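You operate a simulated robot arm through the tools that you are given. There is no shell and no other tool.

You run a simulated two-armed robot. Do the job below in one go: nothing can be reset, and whatever is moved stays where it is left.

JOB
Compare the grade three weight with the grade one weight on the check balance.
Fine: the grade card tells which ring; switch on and zero; weigh and save grade one, put it back on its tray ring, then weigh and save grade three and leave it on the pan; the weights stand on the long wooden tray, grade two stays there.

The check looks at the end state, three seconds after you hand in, the way a careful person would. Anything else that was tipped, shoved, dropped, spilled or broken makes it a failure.

ROBOT AND FRAMES
Two 7-joint arms with fingered hands on one trunk that stands fixed in place. Base frame: the origin is at the foot of the trunk, x ahead of it, y to its left, z up; the work surface is at about z = 805. Lengths are in mm, angles in rad, forces in N, time in s.
The left shoulder is at [70, 166, 1093], the right one opposite. With the tool pointing down near the work surface each hand reaches from about 460 to 960 mm from the base axis, measured 20 degrees to its own side. Payload 4.1 kg a hand.
Tool frame (each hand has its own): the origin (TCP) lies between the finger pads and is the grasp point; the fingertips stand 32 mm ahead of it; z points along the fingers, y is the line along which they close. The gripper opens to 108 mm; its body begins 38 mm behind the TCP. The gripper is a hand of 4 fingers: y runs from the thumb to the fingers, the wrist lies at [-16, -108, -186] in the tool frame, and closing takes about 1.5 s.
Orientation is that of the tool frame in the base frame, as [roll, pitch, yaw] about the fixed x, y, z axes, in that order (R = Rz(yaw) Ry(pitch) Rx(roll)). With the fingers straight down and the wrist toward the robot, the tool's x, y and z point along [0, 1, 0], [1, 0, 0] and [0, 0, -1] of the base frame.

CONTROLS
- The arms move only by the tool move_arm. It takes "left_series", "right_series" or both (then of equal length, played together; a hand with none holds still); each is a list of rows, each a list of 7 numbers: the shift along the tool's x, y, z in mm, then the turn, a rotation vector about the tool's x, y, z in rad, then the opening, from 0 (shut) to 1 (fully open). In form: [[dx, dy, dz, wx, wy, wz, jaw], ...]. A call has 1 to 20 rows; each row shifts and turns the commanded pose from where the row before left it, along the tool's axes as they then stand. A row lasts 0.2 s, in which the tool goes at most 50 mm and 0.15 rad; a call with a longer step from one row to the next is refused whole, and so is a gripper value outside its range. Where a pose cannot be reached the arm comes as near as it can. A force on the tool above 40 N (or 10 N above the force at the start of the call, whichever is more), or a blocked arm, ends the call early, and 0.2 s more pass. The fingers move at their own pace (about 45 mm/s each) and stop on an object; they squeeze with about 33 N. The grip force told is the motor's: it shows also when the fingers shut on nothing. Time passes only in rows, and 0.2 s behind the last, so rows that do not move let the fingers close. It gives the time, the measured TCP pose, the force on the tool (base axes), the opening and the grip force at its end, in the units of the frame above (readings bear some noise), with the torque about the TCP (base axes, N m) and any sound that the robot's microphone picked up, and new pictures: "show" is both (left out), scene, wrist or none (wrist: the cameras of the hands that moved).
- Cameras (640 x 400 px; columns grow to the right, rows downward): "scene" is now at [138.7, -7.1, 1322.9]; the picture's right is [-0.07, -1.00, 0.00], its down [-0.56, 0.04, -0.83] and it looks along [0.83, -0.06, -0.56] (base axes); focal length 239 px, centre (320, 200). "left" rides on the left gripper at [-64, -93, -132] in its tool frame; the picture's right is [-0.80, -0.28, 0.53], its down [0.55, -0.71, 0.45] and it looks along [0.25, 0.65, 0.72] (tool axes); focal length 247 px, centre (320, 200). "right" rides on the right gripper at [64, -93, -132] in its tool frame; the picture's right is [-0.80, 0.28, -0.53], its down [-0.55, -0.71, 0.45] and it looks along [-0.25, 0.65, 0.72] (tool axes); focal length 247 px, centre (320, 200). There is no depth. A picture from a camera that has moved, and an enlarged one, comes with that camera's place and axes in the base frame and with its lens.
- slide_trunk(by): slides the trunk up (or, below 0, down) by that many mm; the arms and the scene camera ride with it, the base frame stays. It gives what a move gives, with no picture.
- grasp_type(shape, hand): the hand has 4 fingers and takes this shape, open, in about a second: jaw (thumb against the fingers, like two jaws); tri (thumb and two fingers); tip (a fingertip pinch); poke (one finger out to press); point (the index stretched); flat (the hand flat); cup (the hand cupped); fist (a fist). The gripper value then closes the fingers along that shape, each until it touches; the sizes above hold for jaw. It gives what a move gives, with no picture.
- pan_tilt(pan, tilt): turns the head with the scene camera to pan (to the left, within 1.501 rad either way) and tilt (down, from -0.506 to 1.204), counted from straight ahead of the robot. It gives what a move gives, and a new picture of the scene camera.
- inspect(camera, box): a new picture of the part [left, top, right, bottom] of that camera's present view, enlarged. It takes no simulated time.
- sign_off(): hands the job in; it is judged then, once.

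Nothing tells you positions but the pictures and the camera data. Unless the task says otherwise, let go and move clear before handing in.

The tools are called after "Request:" as a command line: name --argument value ..., lists and objects as JSON in quotes. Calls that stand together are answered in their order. move_arm: Moves the arms, as the interface text tells. Its arguments: {"type":"object","properties":{"left_series":{"type":"array","items":{"type":"array","items":{"type":"number"}}},"right_series":{"type":"array","items":{"type":"array","items":{"type":"number"}}},"show":{"type":"string","enum":["both","scene","wrist","none"]}},"required":[]} The other tools are called the same way: slide_trunk (by) moves the trunk up or down; grasp_type (shape, hand) gives the hand a shape; pan_tilt (pan, tilt) turns the head that bears the scene camera; inspect (camera, box) takes an enlarged picture of a part of a camera's view; sign_off () hands the job in.

At the start:

```text
time: 0.0
left_ee_pos: [597.3, 281.1, 1191.9]
left_ee_rot: [3.141, 0.002, 1.569]
left_ft_force: [0.3, -0.8, 0.7]
left_torque: [0.01, 0.01, 0.02]
left_gripper_width: 107.6
left_finger_force: 0.1
left_shape: jaw
right_ee_pos: [634.4, -226.5, 1154.7]
right_ee_rot: [3.142, 0.0, 1.572]
right_ft_force: [0.3, -0.3, 1.1]
right_torque: [0.01, -0.01, -0.02]
right_gripper_width: 107.7
right_finger_force: 0.0
right_shape: jaw
trunk travel left (down, up): [-600.0, 340.0]
head pan, tilt (commanded): [-0.068, 0.595]
```

scene: 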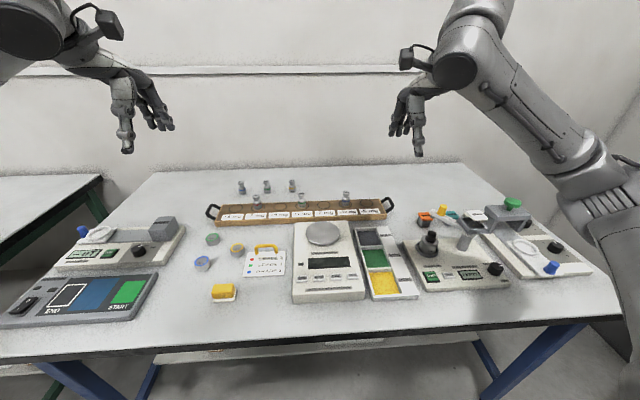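
right: 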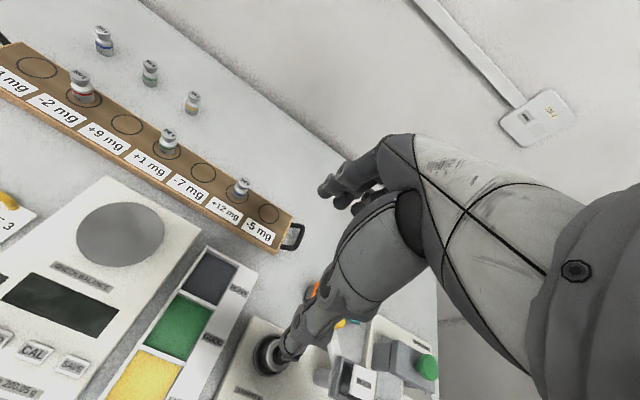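
left: 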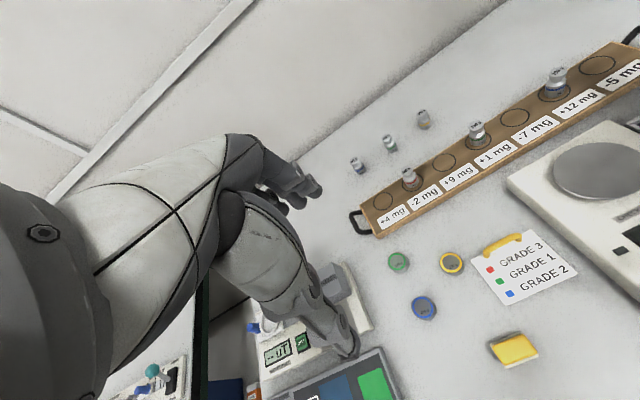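

I see a check balance in the middle, a long wooden tray with weights behind it, and a grade card to the left of the balance. I'll look at enlarged pictures before moving anything.

Request:
inspect --camera "scene" --box '[200, 170, 400, 295]'

Request:
inspect --camera "scene" --box '[285, 215, 425, 303]'

Request:
inspect --camera "left" --box '[340, 40, 640, 228]'

Request:
inspect --camera "right" --box '[0, 30, 310, 260]'

Request:
inspect --camera "left" --box '[450, 220, 600, 314]'

Request:
inspect --camera "right" --box '[0, 180, 260, 400]'

```text
3.20 times, centred on (300, 232) of scene
camera zoom: at [138.7, -7.1, 1322.9], right [-0.07, -1.0, 0.0], down [-0.56, 0.04, -0.83], along [0.83, -0.06, -0.56], focal length 765 px, centre (384, 96)
```

zoom: 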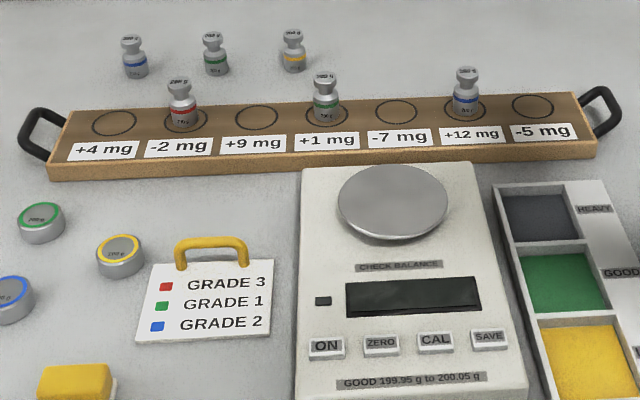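

```text
4.55 times, centred on (355, 259) of scene
camera zoom: at [138.7, -7.1, 1322.9], right [-0.07, -1.0, 0.0], down [-0.56, 0.04, -0.83], along [0.83, -0.06, -0.56], focal length 1087 px, centre (161, -68)
```

zoom: 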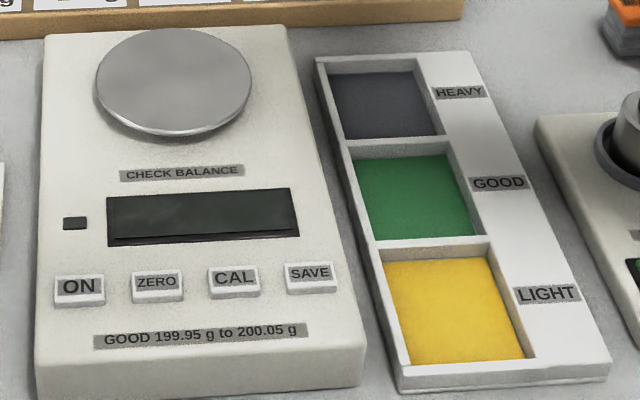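

```text
2.13 times, centred on (490, 134) of left
camera zoom: at [506.2, 214.6, 1324.1], right [-0.28, -0.8, -0.53], down [-0.71, 0.55, -0.45], along [0.65, 0.25, -0.72], focal length 526 px, centre (-42, 340)
```

zoom: 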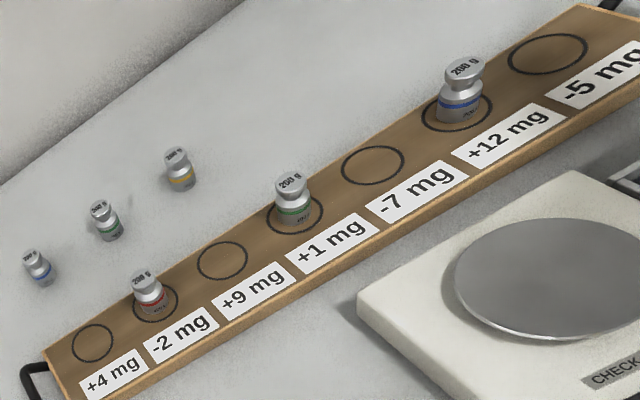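

```text
1.74 times, centred on (155, 145) of right
camera zoom: at [541.3, -161.0, 1285.2], right [0.28, -0.8, 0.53], down [-0.71, -0.55, -0.45], along [0.65, -0.25, -0.72], focal length 430 px, centre (607, 296)
```

zoom: 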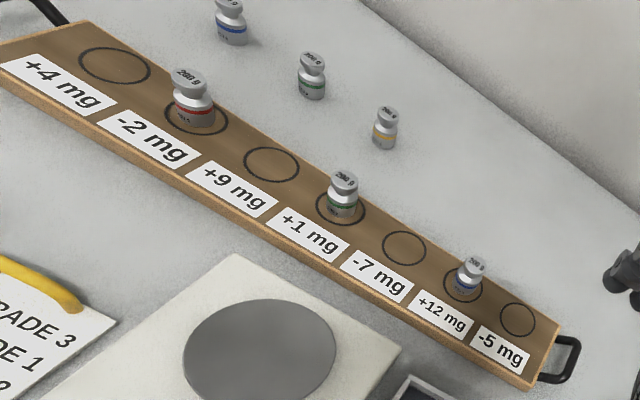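

```text
4.26 times, centred on (525, 267) of left
camera zoom: at [506.2, 214.6, 1324.1], right [-0.28, -0.8, -0.53], down [-0.71, 0.55, -0.45], along [0.65, 0.25, -0.72], focal length 1051 px, centre (-552, -85)
```

zoom: 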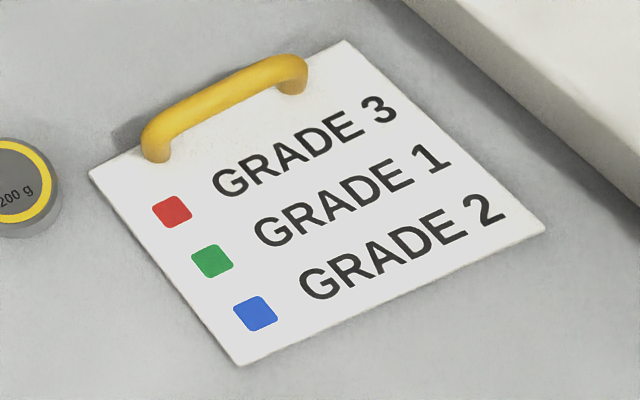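

```text
1.82 times, centred on (130, 290) of right
camera zoom: at [541.3, -161.0, 1285.2], right [0.28, -0.8, 0.53], down [-0.71, -0.55, -0.45], along [0.65, -0.25, -0.72], focal length 449 px, centre (666, 36)
```

zoom: 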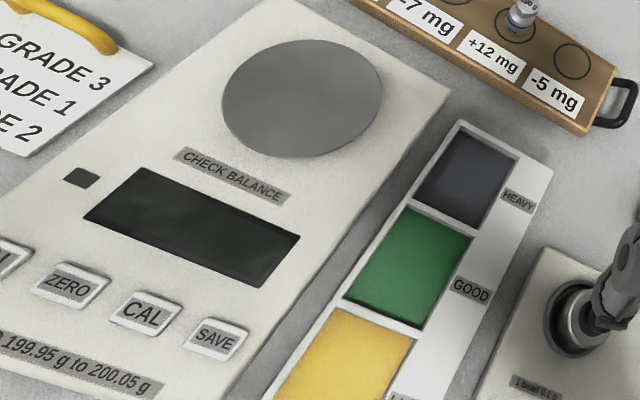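

The card reads grade 3 = red, grade 1 = green, grade 2 = blue. On the tray, red stands on the −2 mg ring, green on +1 mg and blue on +12 mg. My plan is to press the balance buttons with the right hand in poke shape and carry the weights with the left hand, so I'll shape the right hand first and see where the finger is.

Request:
grasp_type --hand "right" --shape "poke"

Request:
inspect --camera "right" --box '[0, 0, 640, 400]'

Request:
inspect --camera "scene" --box '[380, 70, 480, 170]'

```text
time: 0.9
left_ee_pos: [597.8, 280.8, 1191.9]
left_ee_rot: [-3.141, -0.001, 1.572]
left_ft_force: [0.0, 0.3, -0.3]
left_torque: [-0.02, 0.03, 0.02]
left_gripper_width: 107.6
left_finger_force: 0.1
left_shape: jaw
right_ee_pos: [634.6, -226.0, 1154.2]
right_ee_rot: [-3.141, 0.0, 1.572]
right_ft_force: [-0.6, -0.5, -0.6]
right_torque: [0.0, 0.02, -0.04]
right_gripper_width: 0.0
right_finger_force: 0.1
right_shape: poke
trunk travel left (down, up): [-600.0, 340.0]
head pan, tilt (commanded): [-0.068, 0.595]
```

```text
1.00 times, centred on (320, 200) of right (not enlarged: the box is as wide or as high as the picture)
camera zoom: at [541.3, -161.0, 1285.1], right [0.28, -0.8, 0.53], down [-0.71, -0.55, -0.45], along [0.65, -0.25, -0.72], focal length 247 px, centre (320, 200)
```

zoom: 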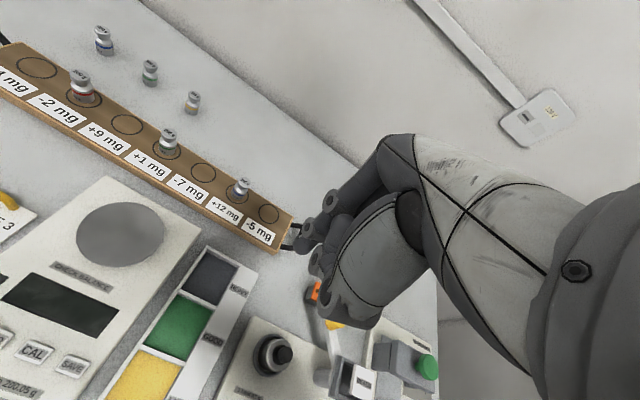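

```text
4.00 times, centred on (430, 120) of scene
camera zoom: at [138.7, -7.1, 1322.9], right [-0.07, -1.0, 0.0], down [-0.56, 0.04, -0.83], along [0.83, -0.06, -0.56], focal length 956 px, centre (-120, 520)
```

zoom: 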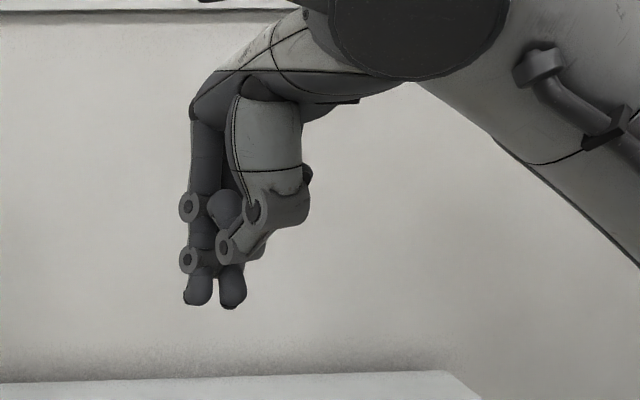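

The right hand is in poke shape, but I can't yet tell which fingertip sticks out. I'll enlarge the wrist picture of it.

Request:
inspect --camera "right" --box '[270, 120, 470, 340]'

Request:
inspect --camera "scene" --box '[405, 100, 465, 150]'

Request:
inspect --camera "left" --box '[180, 100, 420, 380]'

```text
1.82 times, centred on (370, 230) of right
camera zoom: at [541.3, -161.0, 1285.1], right [0.28, -0.8, 0.53], down [-0.71, -0.55, -0.45], along [0.65, -0.25, -0.72], focal length 449 px, centre (229, 146)
```

zoom: 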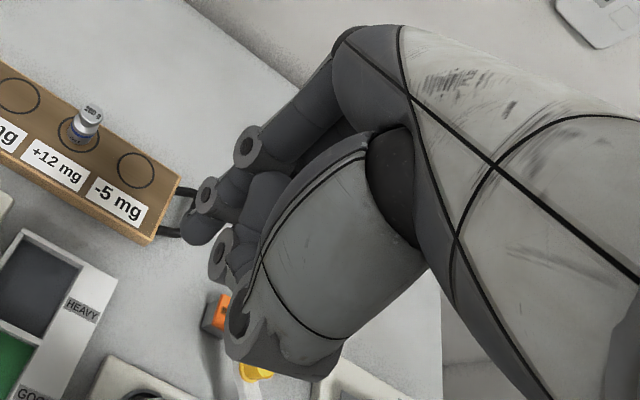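

```text
8.00 times, centred on (435, 125) of scene
camera zoom: at [138.7, -7.1, 1322.9], right [-0.07, -1.0, 0.0], down [-0.56, 0.04, -0.83], along [0.83, -0.06, -0.56], focal length 1913 px, centre (-600, 800)
```

zoom: 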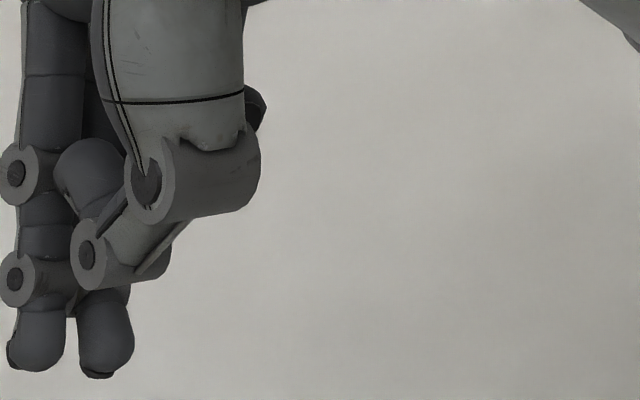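

```text
1.43 times, centred on (300, 240) of left
camera zoom: at [506.2, 214.7, 1324.1], right [-0.28, -0.8, -0.53], down [-0.71, 0.55, -0.45], along [0.65, 0.25, -0.72], focal length 353 px, centre (349, 143)
```

zoom: 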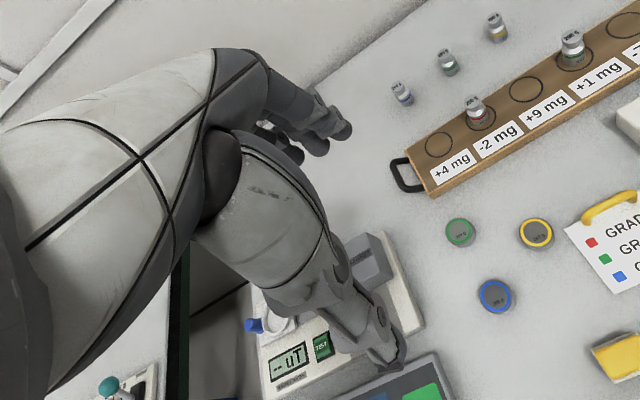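

The stretched index tip seems to lie about [6, 4, 33] in the tool frame. I take the ON button to be near (514, 10) and the pan centre near (657, −48, 855). I'll bring the right hand high above the ON button and check this.

Request:
move_arm --right_series '[[28, -15, 24, 0, 0, 0, 1], [28, -15, 24, 0, 0, 0, 1], [28, -15, 24, 0, 0, 0, 1], [28, -15, 24, 0, 0, 0, 1], [28, -15, 24, 0, 0, 0, 1], [28, -15, 24, 0, 0, 0, 1], [28, -15, 24, 0, 0, 0, 1], [28, -15, 24, 0, 0, 0, 1], [0, 0, 0, 0, 0, 0, 1]]'

```text
time: 2.9
left_ee_pos: [597.4, 280.4, 1192.4]
left_ee_rot: [3.14, 0.0, 1.57]
left_ft_force: [0.4, 0.2, -0.4]
left_torque: [0.04, 0.0, 0.0]
left_gripper_width: 107.6
left_finger_force: 0.0
left_shape: jaw
right_ee_pos: [516.1, -2.0, 964.2]
right_ee_rot: [3.142, -0.001, 1.573]
right_ft_force: [-0.2, 0.6, 0.8]
right_torque: [-0.02, 0.01, -0.01]
right_gripper_width: 0.2
right_finger_force: 0.1
right_shape: poke
trunk travel left (down, up): [-600.0, 340.0]
head pan, tilt (commanded): [-0.068, 0.595]
camera scene: at [138.6, -7.8, 1322.9], right [-0.07, -1.0, 0.0], down [-0.56, 0.04, -0.83], along [0.83, -0.06, -0.56], focal length 239 px, centre (320, 200)
camera right: at [422.7, 63.6, 1094.8], right [0.28, -0.8, 0.53], down [-0.71, -0.55, -0.45], along [0.65, -0.25, -0.72], focal length 247 px, centre (320, 200)
```

scene: 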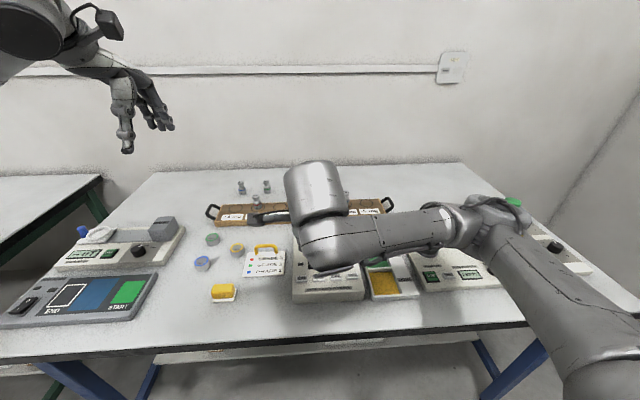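
right: 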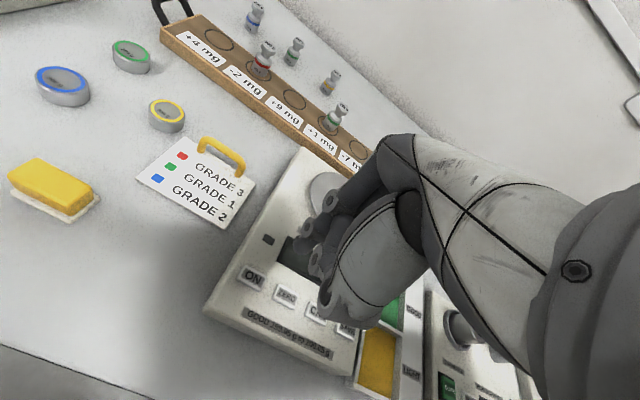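

The scene view is blocked by the right arm, but the wrist camera shows the buttons. I'll enlarge it to find the fingertip against the buttons.

Request:
inspect --camera "right" --box '[200, 150, 440, 390]'

Request:
inspect --camera "left" --box '[460, 100, 640, 400]'

Request:
inspect --camera "scene" --box '[240, 150, 400, 310]'

```text
1.67 times, centred on (320, 270) of right
camera zoom: at [422.7, 63.6, 1094.8], right [0.28, -0.8, 0.53], down [-0.71, -0.55, -0.45], along [0.65, -0.25, -0.72], focal length 412 px, centre (320, 83)
```

zoom: 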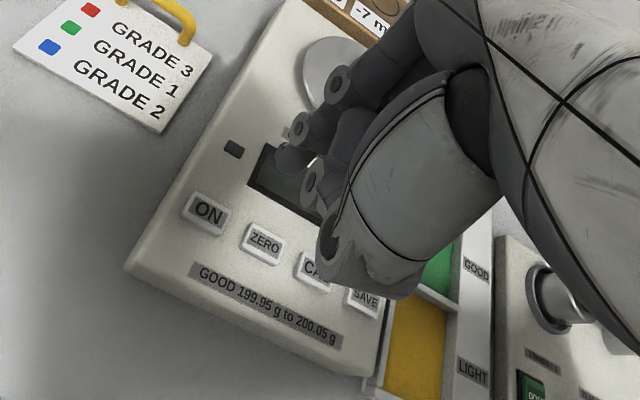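

```text
1.33 times, centred on (550, 250) of left
camera zoom: at [506.1, 213.9, 1324.3], right [-0.28, -0.8, -0.53], down [-0.71, 0.55, -0.45], along [0.65, 0.25, -0.72], focal length 329 px, centre (13, 133)
```

zoom: 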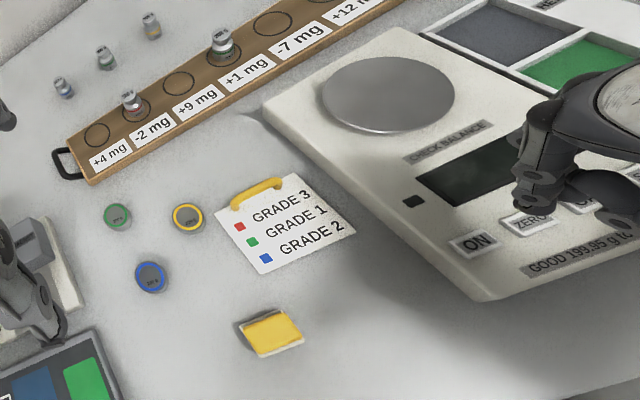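

```text
2.50 times, centred on (320, 230) of scene
camera zoom: at [138.6, -7.8, 1322.9], right [-0.07, -1.0, 0.0], down [-0.56, 0.04, -0.83], along [0.83, -0.06, -0.56], focal length 598 px, centre (320, 125)
```

zoom: 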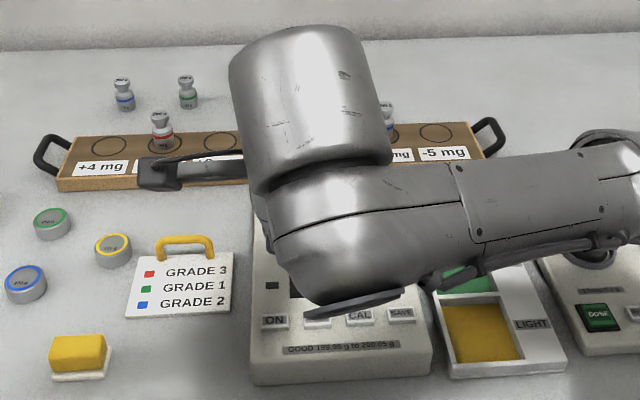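

From the wrist view the buttons lie near x = 511, with y about 11 (ON), −30 (ZERO), −71 (CAL) and −112 (SAVE). Next I'll check the fingertip from the left camera's side view.

Request:
inspect --camera "left" --box '[560, 170, 640, 300]'

Request:
inspect --camera "right" --box '[290, 180, 410, 300]'

```text
3.08 times, centred on (600, 235) of left
camera zoom: at [506.1, 213.9, 1324.3], right [-0.28, -0.8, -0.53], down [-0.71, 0.55, -0.45], along [0.65, 0.25, -0.72], focal length 760 px, centre (-542, 92)
```

zoom: 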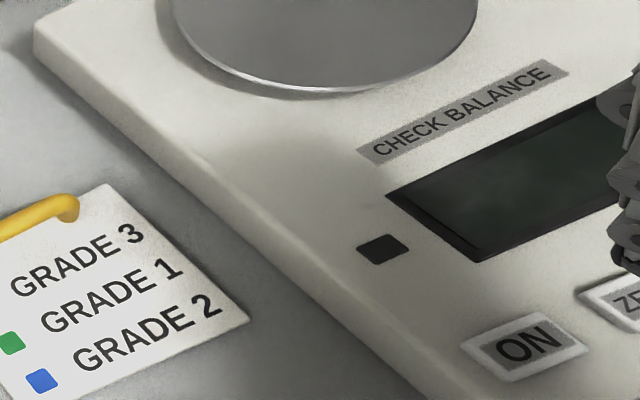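

```text
3.33 times, centred on (350, 240) of right
camera zoom: at [422.7, 63.6, 1094.8], right [0.28, -0.8, 0.53], down [-0.71, -0.55, -0.45], along [0.65, -0.25, -0.72], focal length 823 px, centre (220, 67)
```

zoom: 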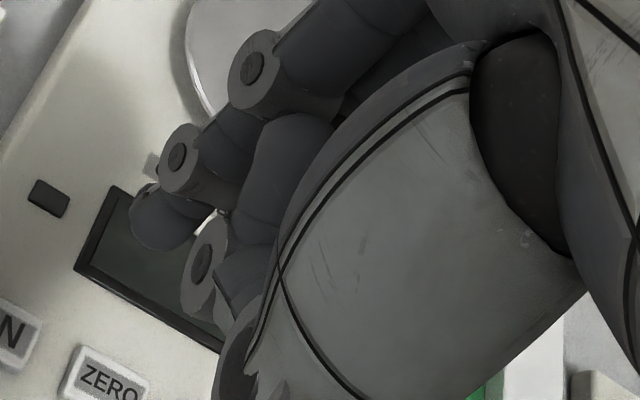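

I'll turn the left hand so its camera looks at the button area, and lower the right index toward ON while staying well above it.

Request:
move_arm --left_series '[[0, 0, 0, 0, 0, 0.15, 1], [0, 0, 0, 0, 0, 0.15, 1], [0, 0, 0, 0, 0, 0.15, 1], [0, 0, 0, 0, 0, 0.15, 1], [0, 0, 0, 0, 0, 0.15, 1], [0, 0, 0, 0, 0, 0.15, 1], [0, 0, 0, 0, 0, 0, 1]]' --right_series '[[1.2, -1.2, 12, 0, 0, 0, 1], [1.2, -1.2, 12, 0, 0, 0, 1], [1.2, -1.2, 12, 0, 0, 0, 1], [1.2, -1.2, 12, 0, 0, 0, 1], [1.2, -1.2, 12, 0, 0, 0, 1], [1.0, -1.0, 12, 0, 0, 0, 1], [0, 0, 0, 0, 0, 0, 1]]' --show "both"

```text
time: 4.5
left_ee_pos: [597.3, 280.9, 1191.3]
left_ee_rot: [-3.141, 0.0, 0.669]
left_ft_force: [0.2, -0.4, -0.1]
left_torque: [-0.04, -0.03, -0.02]
left_gripper_width: 107.8
left_finger_force: 0.0
left_shape: jaw
right_ee_pos: [508.8, 4.7, 890.1]
right_ee_rot: [3.141, 0.0, 1.57]
right_ft_force: [0.3, 0.1, 0.2]
right_torque: [0.04, -0.01, -0.02]
right_gripper_width: 0.0
right_finger_force: 0.1
right_shape: poke
trunk travel left (down, up): [-600.0, 340.0]
head pan, tilt (commanded): [-0.068, 0.595]
camera scene: at [138.3, -7.1, 1323.0], right [-0.07, -1.0, 0.0], down [-0.56, 0.04, -0.83], along [0.83, -0.06, -0.56], focal length 239 px, centre (320, 200)
camera right: at [415.5, 69.3, 1021.2], right [0.28, -0.8, 0.53], down [-0.71, -0.55, -0.45], along [0.65, -0.25, -0.72], focal length 247 px, centre (320, 200)
camera left: at [490.5, 312.0, 1324.6], right [-0.8, -0.27, -0.53], down [-0.01, 0.89, -0.45], along [0.6, -0.35, -0.72], focal length 247 px, centre (320, 200)
```

scene: 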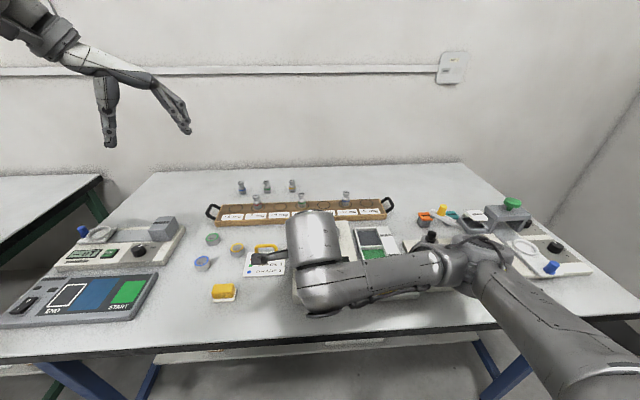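
right: 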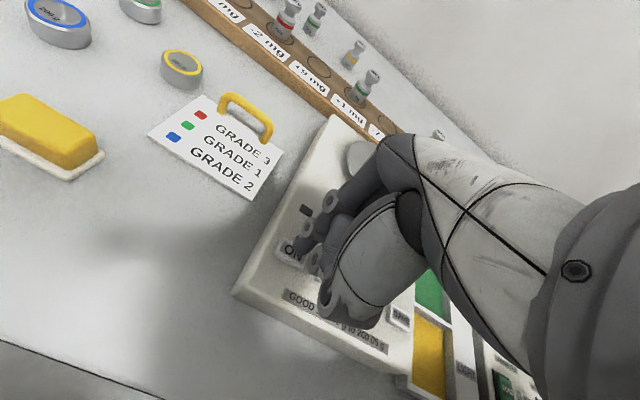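
left: 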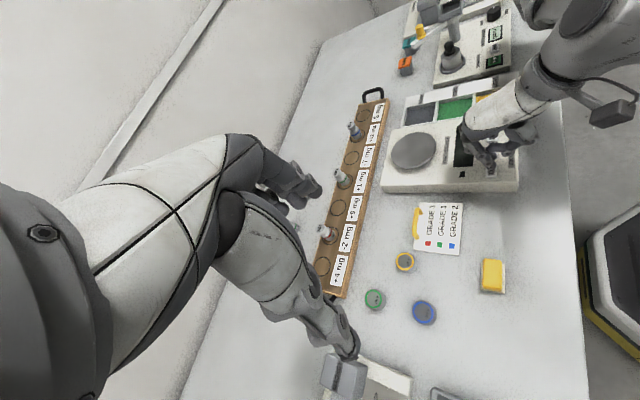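

Request:
inspect --camera "left" --box '[440, 110, 540, 200]'

Request:
inspect --camera "right" --box '[250, 170, 410, 330]'

```text
4.44 times, centred on (490, 155) of left
camera zoom: at [490.5, 312.0, 1324.6], right [-0.8, -0.27, -0.53], down [-0.01, 0.89, -0.45], along [0.6, -0.35, -0.72], focal length 1098 px, centre (-436, 400)
```

zoom: 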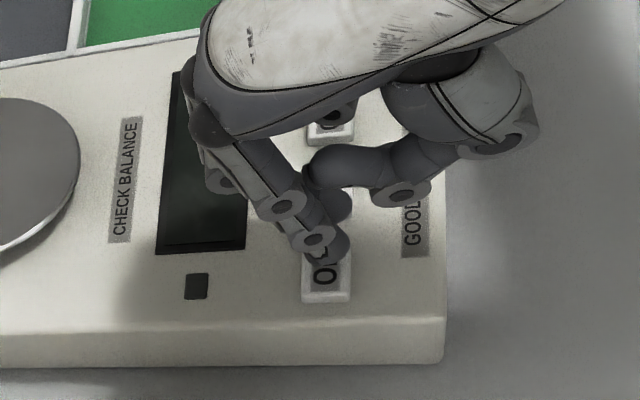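

```text
2.50 times, centred on (330, 250) of right
camera zoom: at [415.5, 69.3, 1021.2], right [0.28, -0.8, 0.53], down [-0.71, -0.55, -0.45], along [0.65, -0.25, -0.72], focal length 617 px, centre (295, 75)
```

zoom: 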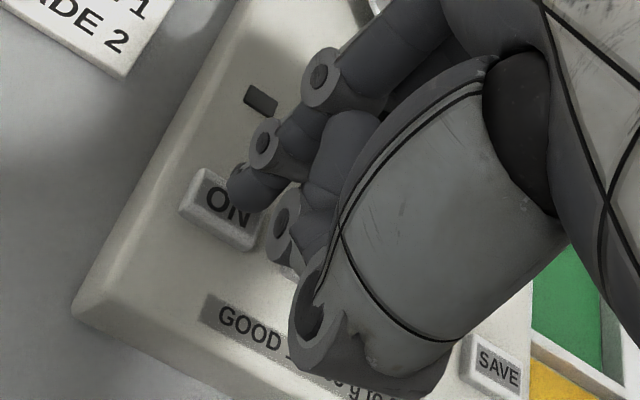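

Both wrist views agree: the index tip hangs just over the ON button. I'll press gently in small steps.

Request:
move_arm --right_series '[[0, 1, 2, 0, 0, 0, 1], [0, 0, 2, 0, 0, 0, 1], [0, 0, 2, 0, 0, 0, 1], [0, 0, 2, 0, 0, 0, 1], [0, 0, 2, 0, 0, 0, 1]]' --show "none"

```text
time: 5.7
left_ee_pos: [599.0, 279.8, 1192.7]
left_ee_rot: [3.14, 0.001, 0.671]
left_ft_force: [-0.7, 0.1, -0.1]
left_torque: [0.03, -0.03, -0.02]
left_gripper_width: 107.7
left_finger_force: 0.1
left_shape: jaw
right_ee_pos: [507.6, 4.8, 881.1]
right_ee_rot: [3.141, 0.001, 1.573]
right_ft_force: [0.5, -0.1, 0.3]
right_torque: [0.01, -0.04, 0.0]
right_gripper_width: 0.3
right_finger_force: 0.1
right_shape: poke
trunk travel left (down, up): [-600.0, 340.0]
head pan, tilt (commanded): [-0.068, 0.595]
```

Request:
move_arm --right_series '[[0, 0, 1.5, 0, 0, 0, 1], [0, 0, 1.5, 0, 0, 0, 1], [0, 0, 1.5, 0, 0, 0, 1]]' --show "none"

Request:
inspect --camera "left" --box '[440, 110, 540, 200]'

```text
time: 6.5
left_ee_pos: [598.5, 279.7, 1192.6]
left_ee_rot: [-3.141, 0.001, 0.671]
left_ft_force: [-0.4, -0.6, -0.5]
left_torque: [-0.01, 0.01, 0.01]
left_gripper_width: 107.5
left_finger_force: 0.1
left_shape: jaw
right_ee_pos: [506.8, 4.9, 875.6]
right_ee_rot: [3.14, -0.001, 1.571]
right_ft_force: [0.0, -0.5, 3.7]
right_torque: [-0.04, -0.02, 0.01]
right_gripper_width: 0.0
right_finger_force: 0.1
right_shape: poke
trunk travel left (down, up): [-600.0, 340.0]
head pan, tilt (commanded): [-0.068, 0.595]
heard: click
```

```text
4.44 times, centred on (490, 155) of left
camera zoom: at [490.5, 311.7, 1324.7], right [-0.8, -0.28, -0.53], down [-0.01, 0.89, -0.45], along [0.6, -0.35, -0.72], focal length 1098 px, centre (-436, 400)
```

zoom: 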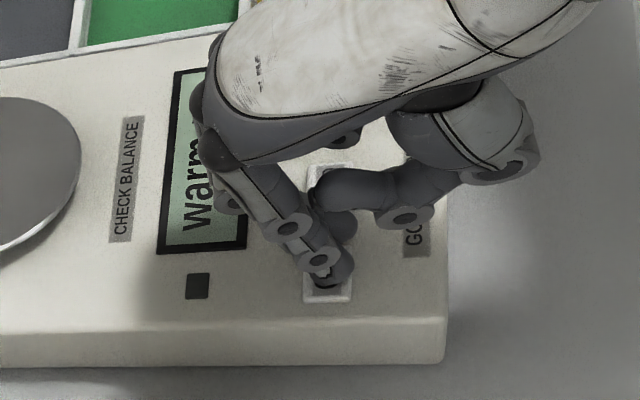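

ON clicked and the display shows "warm", so the balance is warming up. I'll lift off, shift over above ZERO and wait, watching the display.

Request:
move_arm --right_series '[[0, 0, -10, 0, 0, 0, 1], [0, 0, -10, 0, 0, 0, 1], [-10, 0, 0, 0, 0, 0, 1], [-10, 0, 0, 0, 0, 0, 1], [-11, 0, 0, 0, 0, 0, 1], [-10, 1, 0, 0, 0, 0, 1], [0, 0, 0, 0, 0, 0, 1], [0, 0, 0, 0, 0, 0, 1]]' --show "wrist"

Request:
inspect --camera "left" --box '[440, 110, 540, 200]'

Request:
inspect --camera "right" --box '[200, 170, 410, 330]'

```text
time: 8.3
left_ee_pos: [598.3, 280.8, 1193.1]
left_ee_rot: [3.141, 0.001, 0.672]
left_ft_force: [0.3, 0.0, 0.2]
left_torque: [-0.04, 0.02, 0.01]
left_gripper_width: 107.4
left_finger_force: 0.1
left_shape: jaw
right_ee_pos: [508.7, -37.9, 896.1]
right_ee_rot: [3.141, 0.0, 1.573]
right_ft_force: [0.8, -0.7, 0.9]
right_torque: [-0.04, 0.01, -0.01]
right_gripper_width: 0.0
right_finger_force: 0.2
right_shape: poke
trunk travel left (down, up): [-600.0, 340.0]
head pan, tilt (commanded): [-0.068, 0.595]
camera right: at [416.8, 28.9, 1027.3], right [0.28, -0.8, 0.53], down [-0.71, -0.55, -0.45], along [0.65, -0.25, -0.72], focal length 247 px, centre (320, 200)
```

right: 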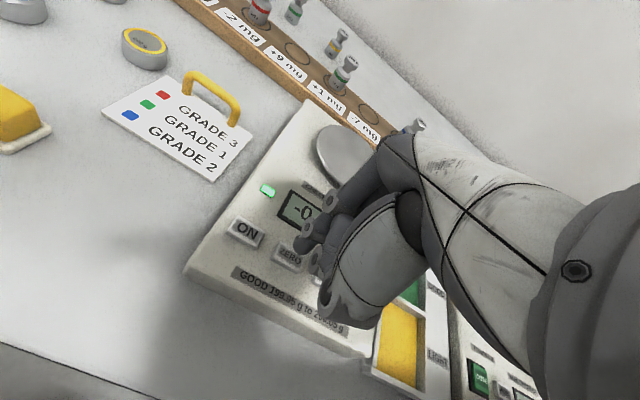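

```text
4.44 times, centred on (490, 155) of left
camera zoom: at [490.9, 311.7, 1324.5], right [-0.8, -0.28, -0.53], down [-0.01, 0.89, -0.45], along [0.6, -0.35, -0.72], focal length 1098 px, centre (-436, 400)
```

zoom: 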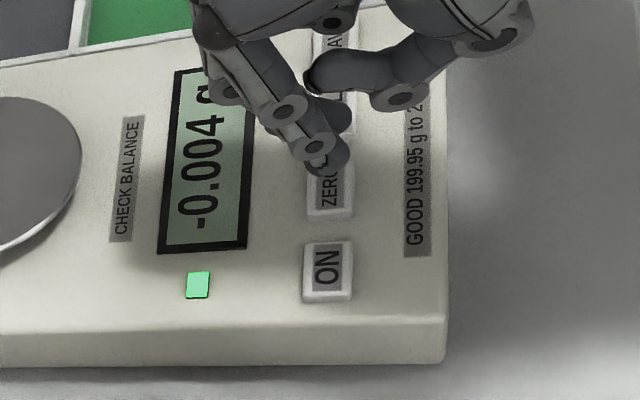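

```text
2.50 times, centred on (305, 250) of right
camera zoom: at [416.8, 28.9, 1027.3], right [0.28, -0.8, 0.53], down [-0.71, -0.55, -0.45], along [0.65, -0.25, -0.72], focal length 617 px, centre (358, 75)
```

zoom: 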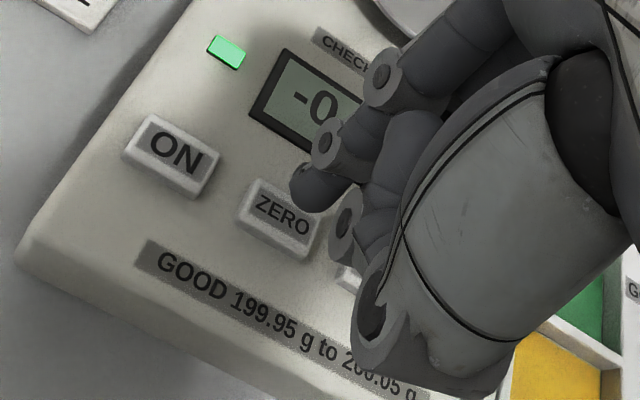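

The balance is warm and stable at −0.004 g, and the fingertip is over ZERO. I'll press ZERO.

Request:
move_arm --right_series '[[0, -1, 3, 0, 0, 0, 1], [0, 0, 3, 0, 0, 0, 1], [0, 0, 3, 0, 0, 0, 1], [0, 0, 3, 0, 0, 0, 1], [0, 0, 3, 0, 0, 0, 1], [0, 0, 1.5, 0, 0, 0, 1], [0, 0, 1.5, 0, 0, 0, 1], [0, 0, 1.5, 0, 0, 0, 1], [0, 0, 1, 0, 0, 0, 1]]' --show "none"

Request:
inspect --camera "left" --box '[440, 110, 540, 200]'

```text
time: 10.3
left_ee_pos: [597.7, 280.1, 1191.1]
left_ee_rot: [-3.139, -0.001, 0.673]
left_ft_force: [0.8, -0.5, 0.6]
left_torque: [0.02, -0.03, -0.01]
left_gripper_width: 107.5
left_finger_force: 0.0
left_shape: jaw
right_ee_pos: [507.6, -36.5, 876.0]
right_ee_rot: [3.141, -0.001, 1.57]
right_ft_force: [1.9, -0.5, 6.3]
right_torque: [-0.07, -0.05, 0.01]
right_gripper_width: 0.1
right_finger_force: 0.0
right_shape: poke
trunk travel left (down, up): [-600.0, 340.0]
head pan, tilt (commanded): [-0.068, 0.595]
heard: click
```

```text
4.44 times, centred on (490, 155) of left
camera zoom: at [490.4, 311.9, 1324.8], right [-0.8, -0.28, -0.53], down [-0.01, 0.89, -0.45], along [0.6, -0.35, -0.72], focal length 1098 px, centre (-436, 400)
```

zoom: 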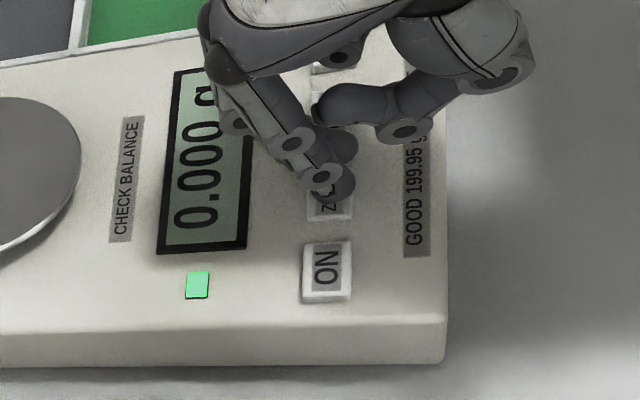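

ZERO clicked, and the display reads 0.000 g with the stable light on. I'll lift the right hand and retract it to the right, while the left hand turns back toward a grasping yaw.

Request:
move_arm --right_series '[[0, 0, -15, 0, 0, 0, 1], [0, 0, -35, 0, 0, 0, 1], [0, 0, -40, 0, 0, 0, 1], [-20, 0, -40, 0, 0, 0, 1], [-40, 0, -25, 0, 0, 0, 1], [-45, 0, -10, 0, 0, 0, 1], [-45, 0, 0, 0, 0, 0, 1], [-45, 0, 0, 0, 0, 0, 1], [-45, 0, 0, 0, 0, 0, 1], [0, 0, 0, 0, 0, 0, 1]]' --left_series '[[0, 0, 0, 0, 0, 0, 1], [0, 0, 0, 0, 0, 0, 1], [0, 0, 0, 0, 0, 0, 1], [0, 0, 0, 0, 0, -0.15, 1], [0, 0, 0, 0, 0, -0.15, 1], [0, 0, 0, 0, 0, -0.15, 1], [0, 0, 0, 0, 0, -0.15, 1], [0, 0, 0, 0, 0, 0, 1], [0, 0, 0, 0, 0, 0, 1], [0, 0, 0, 0, 0, 0, 1]]' --show "both"

```text
time: 12.5
left_ee_pos: [598.8, 281.9, 1190.9]
left_ee_rot: [3.141, 0.002, 1.274]
left_ft_force: [0.6, 0.3, -0.2]
left_torque: [-0.01, 0.02, 0.02]
left_gripper_width: 107.6
left_finger_force: 0.2
left_shape: jaw
right_ee_pos: [513.8, -273.8, 1043.4]
right_ee_rot: [3.14, 0.0, 1.572]
right_ft_force: [0.2, 0.3, -0.5]
right_torque: [-0.01, 0.01, 0.01]
right_gripper_width: 0.0
right_finger_force: 0.1
right_shape: poke
right hand out of reach, approached as far as the arm can: row 6
trunk travel left (down, up): [-600.0, 340.0]
head pan, tilt (commanded): [-0.068, 0.595]
camera scene: at [139.3, -6.0, 1322.8], right [-0.07, -1.0, 0.0], down [-0.56, 0.04, -0.83], along [0.83, -0.06, -0.56], focal length 239 px, centre (320, 200)
camera right: at [420.8, -208.0, 1173.2], right [0.28, -0.8, 0.53], down [-0.71, -0.55, -0.45], along [0.65, -0.25, -0.72], focal length 247 px, centre (320, 200)
camera left: at [492.1, 246.6, 1323.5], right [-0.51, -0.68, -0.53], down [-0.51, 0.73, -0.45], along [0.69, 0.05, -0.72], focal length 247 px, centre (320, 200)
```

scene: 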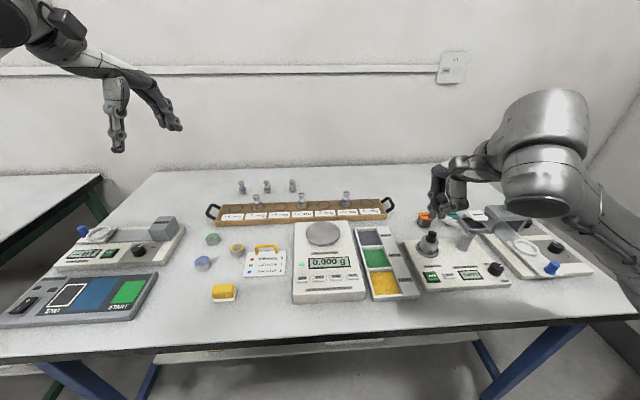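
right: 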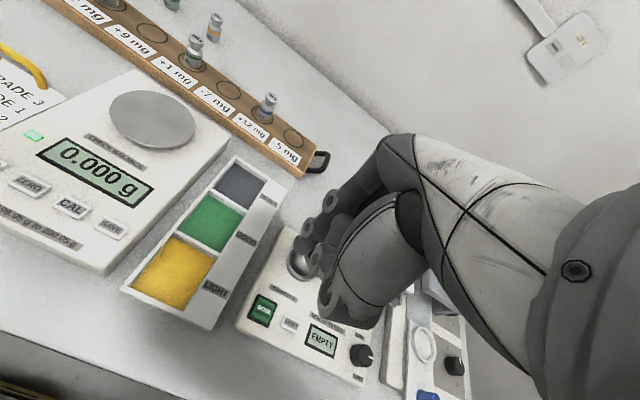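
left: 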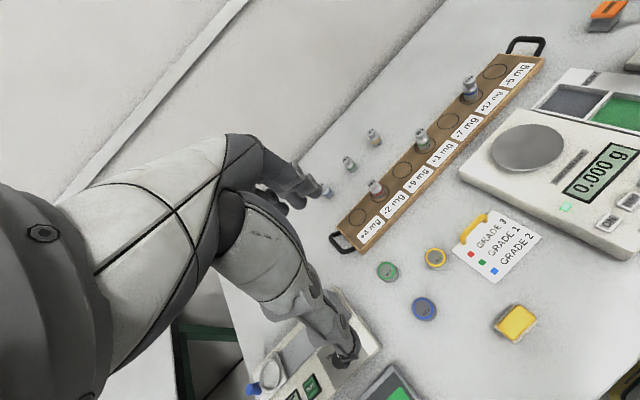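

The right hand is clear at y ≈ −274. I'll bring the left hand high above the green (grade one) weight for a close look.

Request:
move_arm --left_series '[[-18.8, 31, 20, 0, 0, 0, 1], [-18.8, 31, 20, 0, 0, 0, 1], [-18.8, 31, 20, 0, 0, 0, 1], [-18.8, 31, 20, 0, 0, 0, 1], [-18.8, 31, 20, 0, 0, 0, 1], [-18.8, 31, 20, 0, 0, 0, 1], [-18.8, 31, 20, 0, 0, 0, 1], [-18.8, 31, 20, 0, 0, 0, 1], [-18.8, 31, 20, 0, 0, 0, 1], [-18.8, 31, 20, 0, 0, 0, 1], [0, 0, 0, 0, 0, 0, 1]]' --show "both"

Request:
inspect --camera "left" --box '[280, 160, 480, 340]'

Request:
inspect --camera "right" --box '[120, 0, 340, 140]'

```text
time: 14.9
left_ee_pos: [835.0, 6.4, 992.9]
left_ee_rot: [3.141, 0.002, 1.273]
left_ft_force: [0.5, 0.7, -0.4]
left_torque: [0.0, 0.0, 0.02]
left_gripper_width: 107.9
left_finger_force: 0.0
left_shape: jaw
right_ee_pos: [513.4, -271.8, 1042.8]
right_ee_rot: [-3.141, -0.001, 1.573]
right_ft_force: [0.7, 1.1, -0.2]
right_torque: [-0.03, 0.0, 0.0]
right_gripper_width: 0.0
right_finger_force: 0.0
right_shape: poke
trunk travel left (down, up): [-600.0, 340.0]
head pan, tilt (commanded): [-0.068, 0.595]
camera scene: at [138.2, -6.1, 1323.0], right [-0.07, -1.0, 0.0], down [-0.56, 0.04, -0.83], along [0.83, -0.06, -0.56], focal length 239 px, centre (320, 200)
camera left: at [729.3, -28.3, 1124.5], right [-0.51, -0.68, -0.53], down [-0.51, 0.73, -0.45], along [0.69, 0.05, -0.72], focal length 247 px, centre (320, 200)
```

scene: 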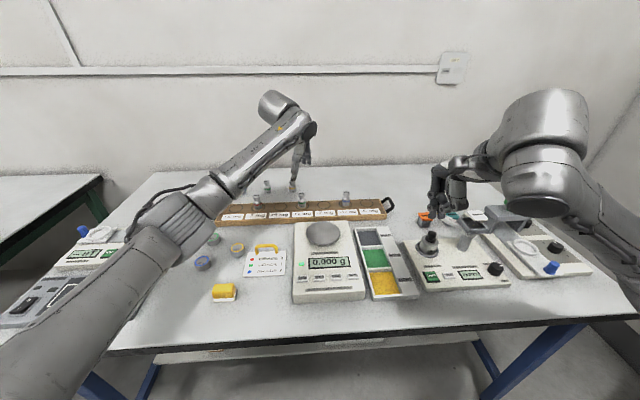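
left: 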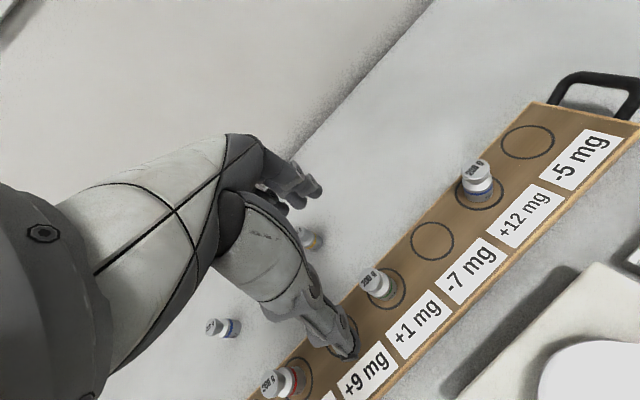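

```text
2.22 times, centred on (380, 250) of left
camera zoom: at [729.3, -28.3, 1124.5], right [-0.51, -0.68, -0.53], down [-0.51, 0.73, -0.45], along [0.69, 0.05, -0.72], focal length 549 px, centre (187, 89)
```

zoom: 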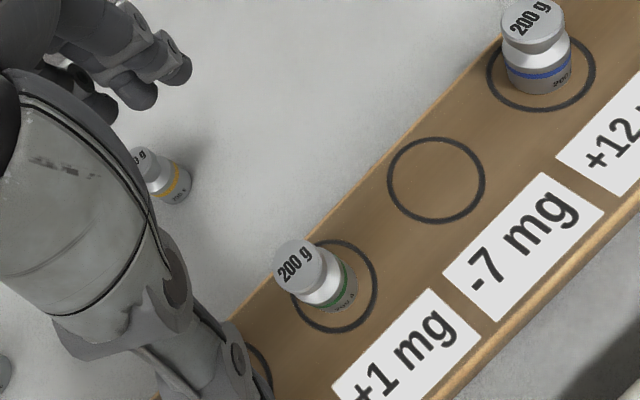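

```text
2.86 times, centred on (230, 70) of right
camera zoom: at [419.9, -207.7, 1173.6], right [0.28, -0.8, 0.53], down [-0.7, -0.55, -0.45], along [0.65, -0.25, -0.72], focal length 706 px, centre (577, 571)
```

zoom: 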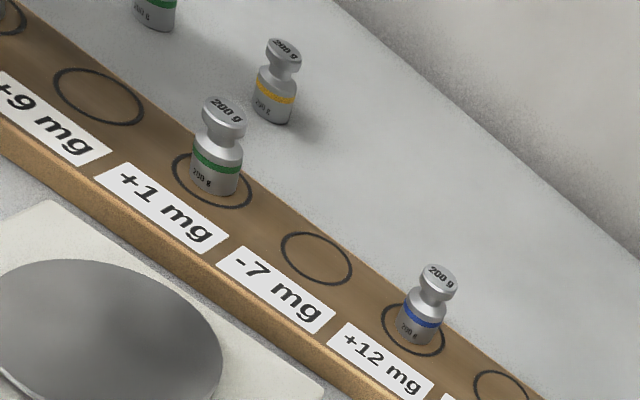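

The green weight stands at about (839.5, 10), with the tray top near z = 825 and the weight's top near z = 877. I'll centre over it and lower until the tips are just above its knob, with the gripper partly closed to 0.7, then check.

Request:
move_arm --left_series '[[1.2, 0.8, 18, 0, 0, 0, 0.7], [1.2, 0.8, 18, 0, 0, 0, 0.7], [1.2, 0.8, 18, 0, 0, 0, 0.7], [1.2, 0.8, 18, 0, 0, 0, 0.7], [0, 0, 0, 0, 0, 0, 0.7]]' --show "both"

Request:
inspect --camera "left" --box '[260, 160, 460, 360]'

Request:
inspect --camera "right" --box '[120, 0, 340, 140]'

Request:
inspect --camera "scene" --box '[260, 140, 360, 240]'

```text
time: 16.1
left_ee_pos: [843.1, 11.7, 919.4]
left_ee_rot: [-3.14, 0.0, 1.272]
left_ft_force: [0.0, -0.1, 0.4]
left_torque: [0.0, 0.02, 0.0]
left_gripper_width: 75.9
left_finger_force: 0.1
left_shape: jaw
right_ee_pos: [512.6, -273.2, 1043.1]
right_ee_rot: [3.141, 0.0, 1.573]
right_ft_force: [-0.6, 0.5, -0.2]
right_torque: [-0.02, 0.01, 0.0]
right_gripper_width: 0.0
right_finger_force: 0.0
right_shape: poke
trunk travel left (down, up): [-600.0, 340.0]
head pan, tilt (commanded): [-0.068, 0.595]
camera scene: at [138.5, -7.3, 1322.9], right [-0.07, -1.0, 0.0], down [-0.56, 0.04, -0.83], along [0.83, -0.06, -0.56], focal length 239 px, centre (320, 200)
camera left: at [735.9, -23.6, 1051.5], right [-0.51, -0.68, -0.53], down [-0.51, 0.73, -0.45], along [0.69, 0.05, -0.72], focal length 247 px, centre (320, 200)
```

scene: 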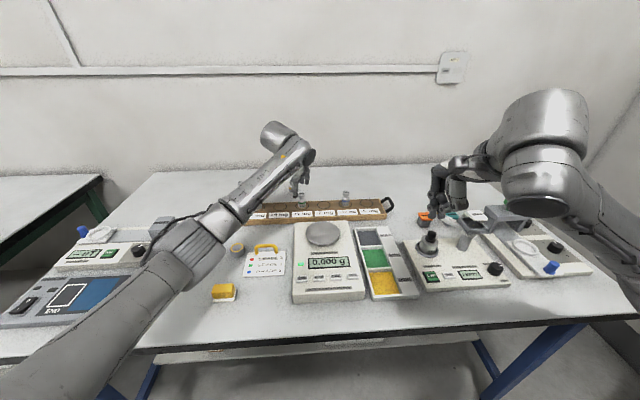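
left: 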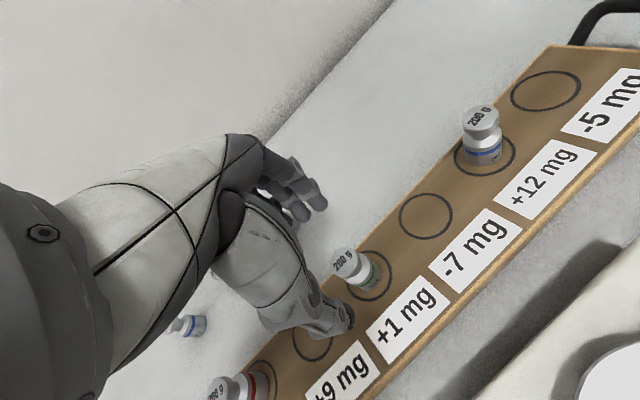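

```text
2.00 times, centred on (360, 260) of left
camera zoom: at [735.9, -23.6, 1051.5], right [-0.51, -0.68, -0.53], down [-0.51, 0.73, -0.45], along [0.69, 0.05, -0.72], focal length 494 px, centre (240, 80)
```

zoom: 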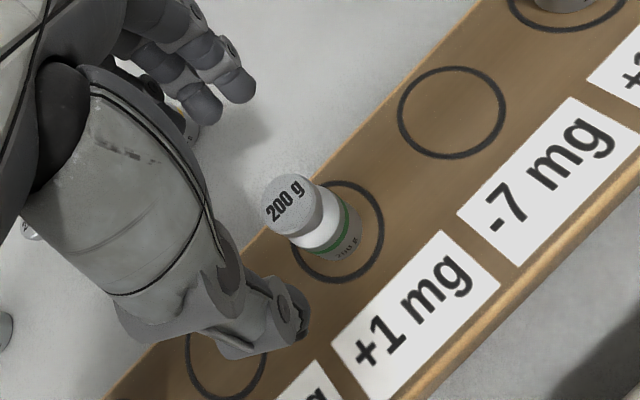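

```text
2.86 times, centred on (230, 70) of right
camera zoom: at [420.1, -208.8, 1173.3], right [0.28, -0.8, 0.53], down [-0.71, -0.55, -0.45], along [0.65, -0.25, -0.72], focal length 706 px, centre (577, 571)
```

zoom: 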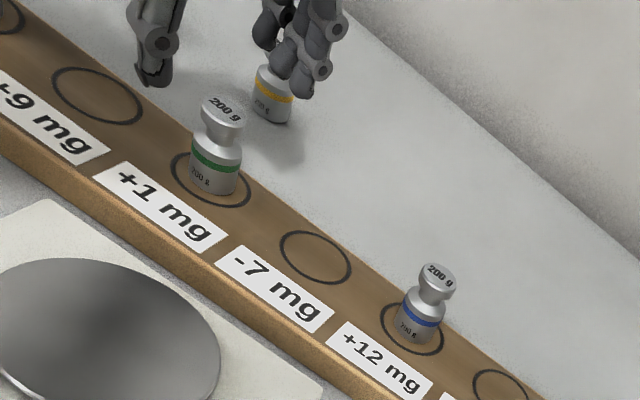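

```text
4.00 times, centred on (310, 190) of scene
camera zoom: at [138.5, -7.3, 1322.9], right [-0.07, -1.0, 0.0], down [-0.56, 0.04, -0.83], along [0.83, -0.06, -0.56], focal length 956 px, centre (360, 240)
```

zoom: 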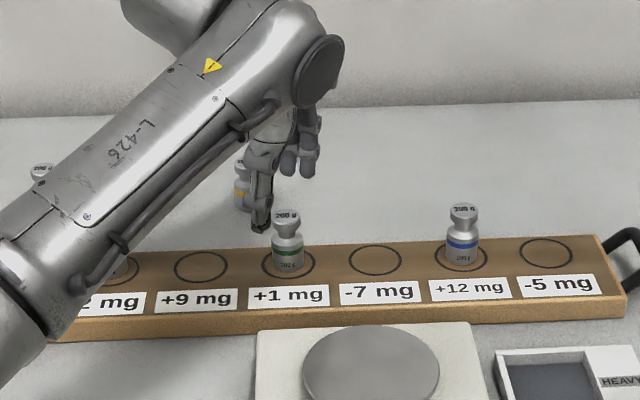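

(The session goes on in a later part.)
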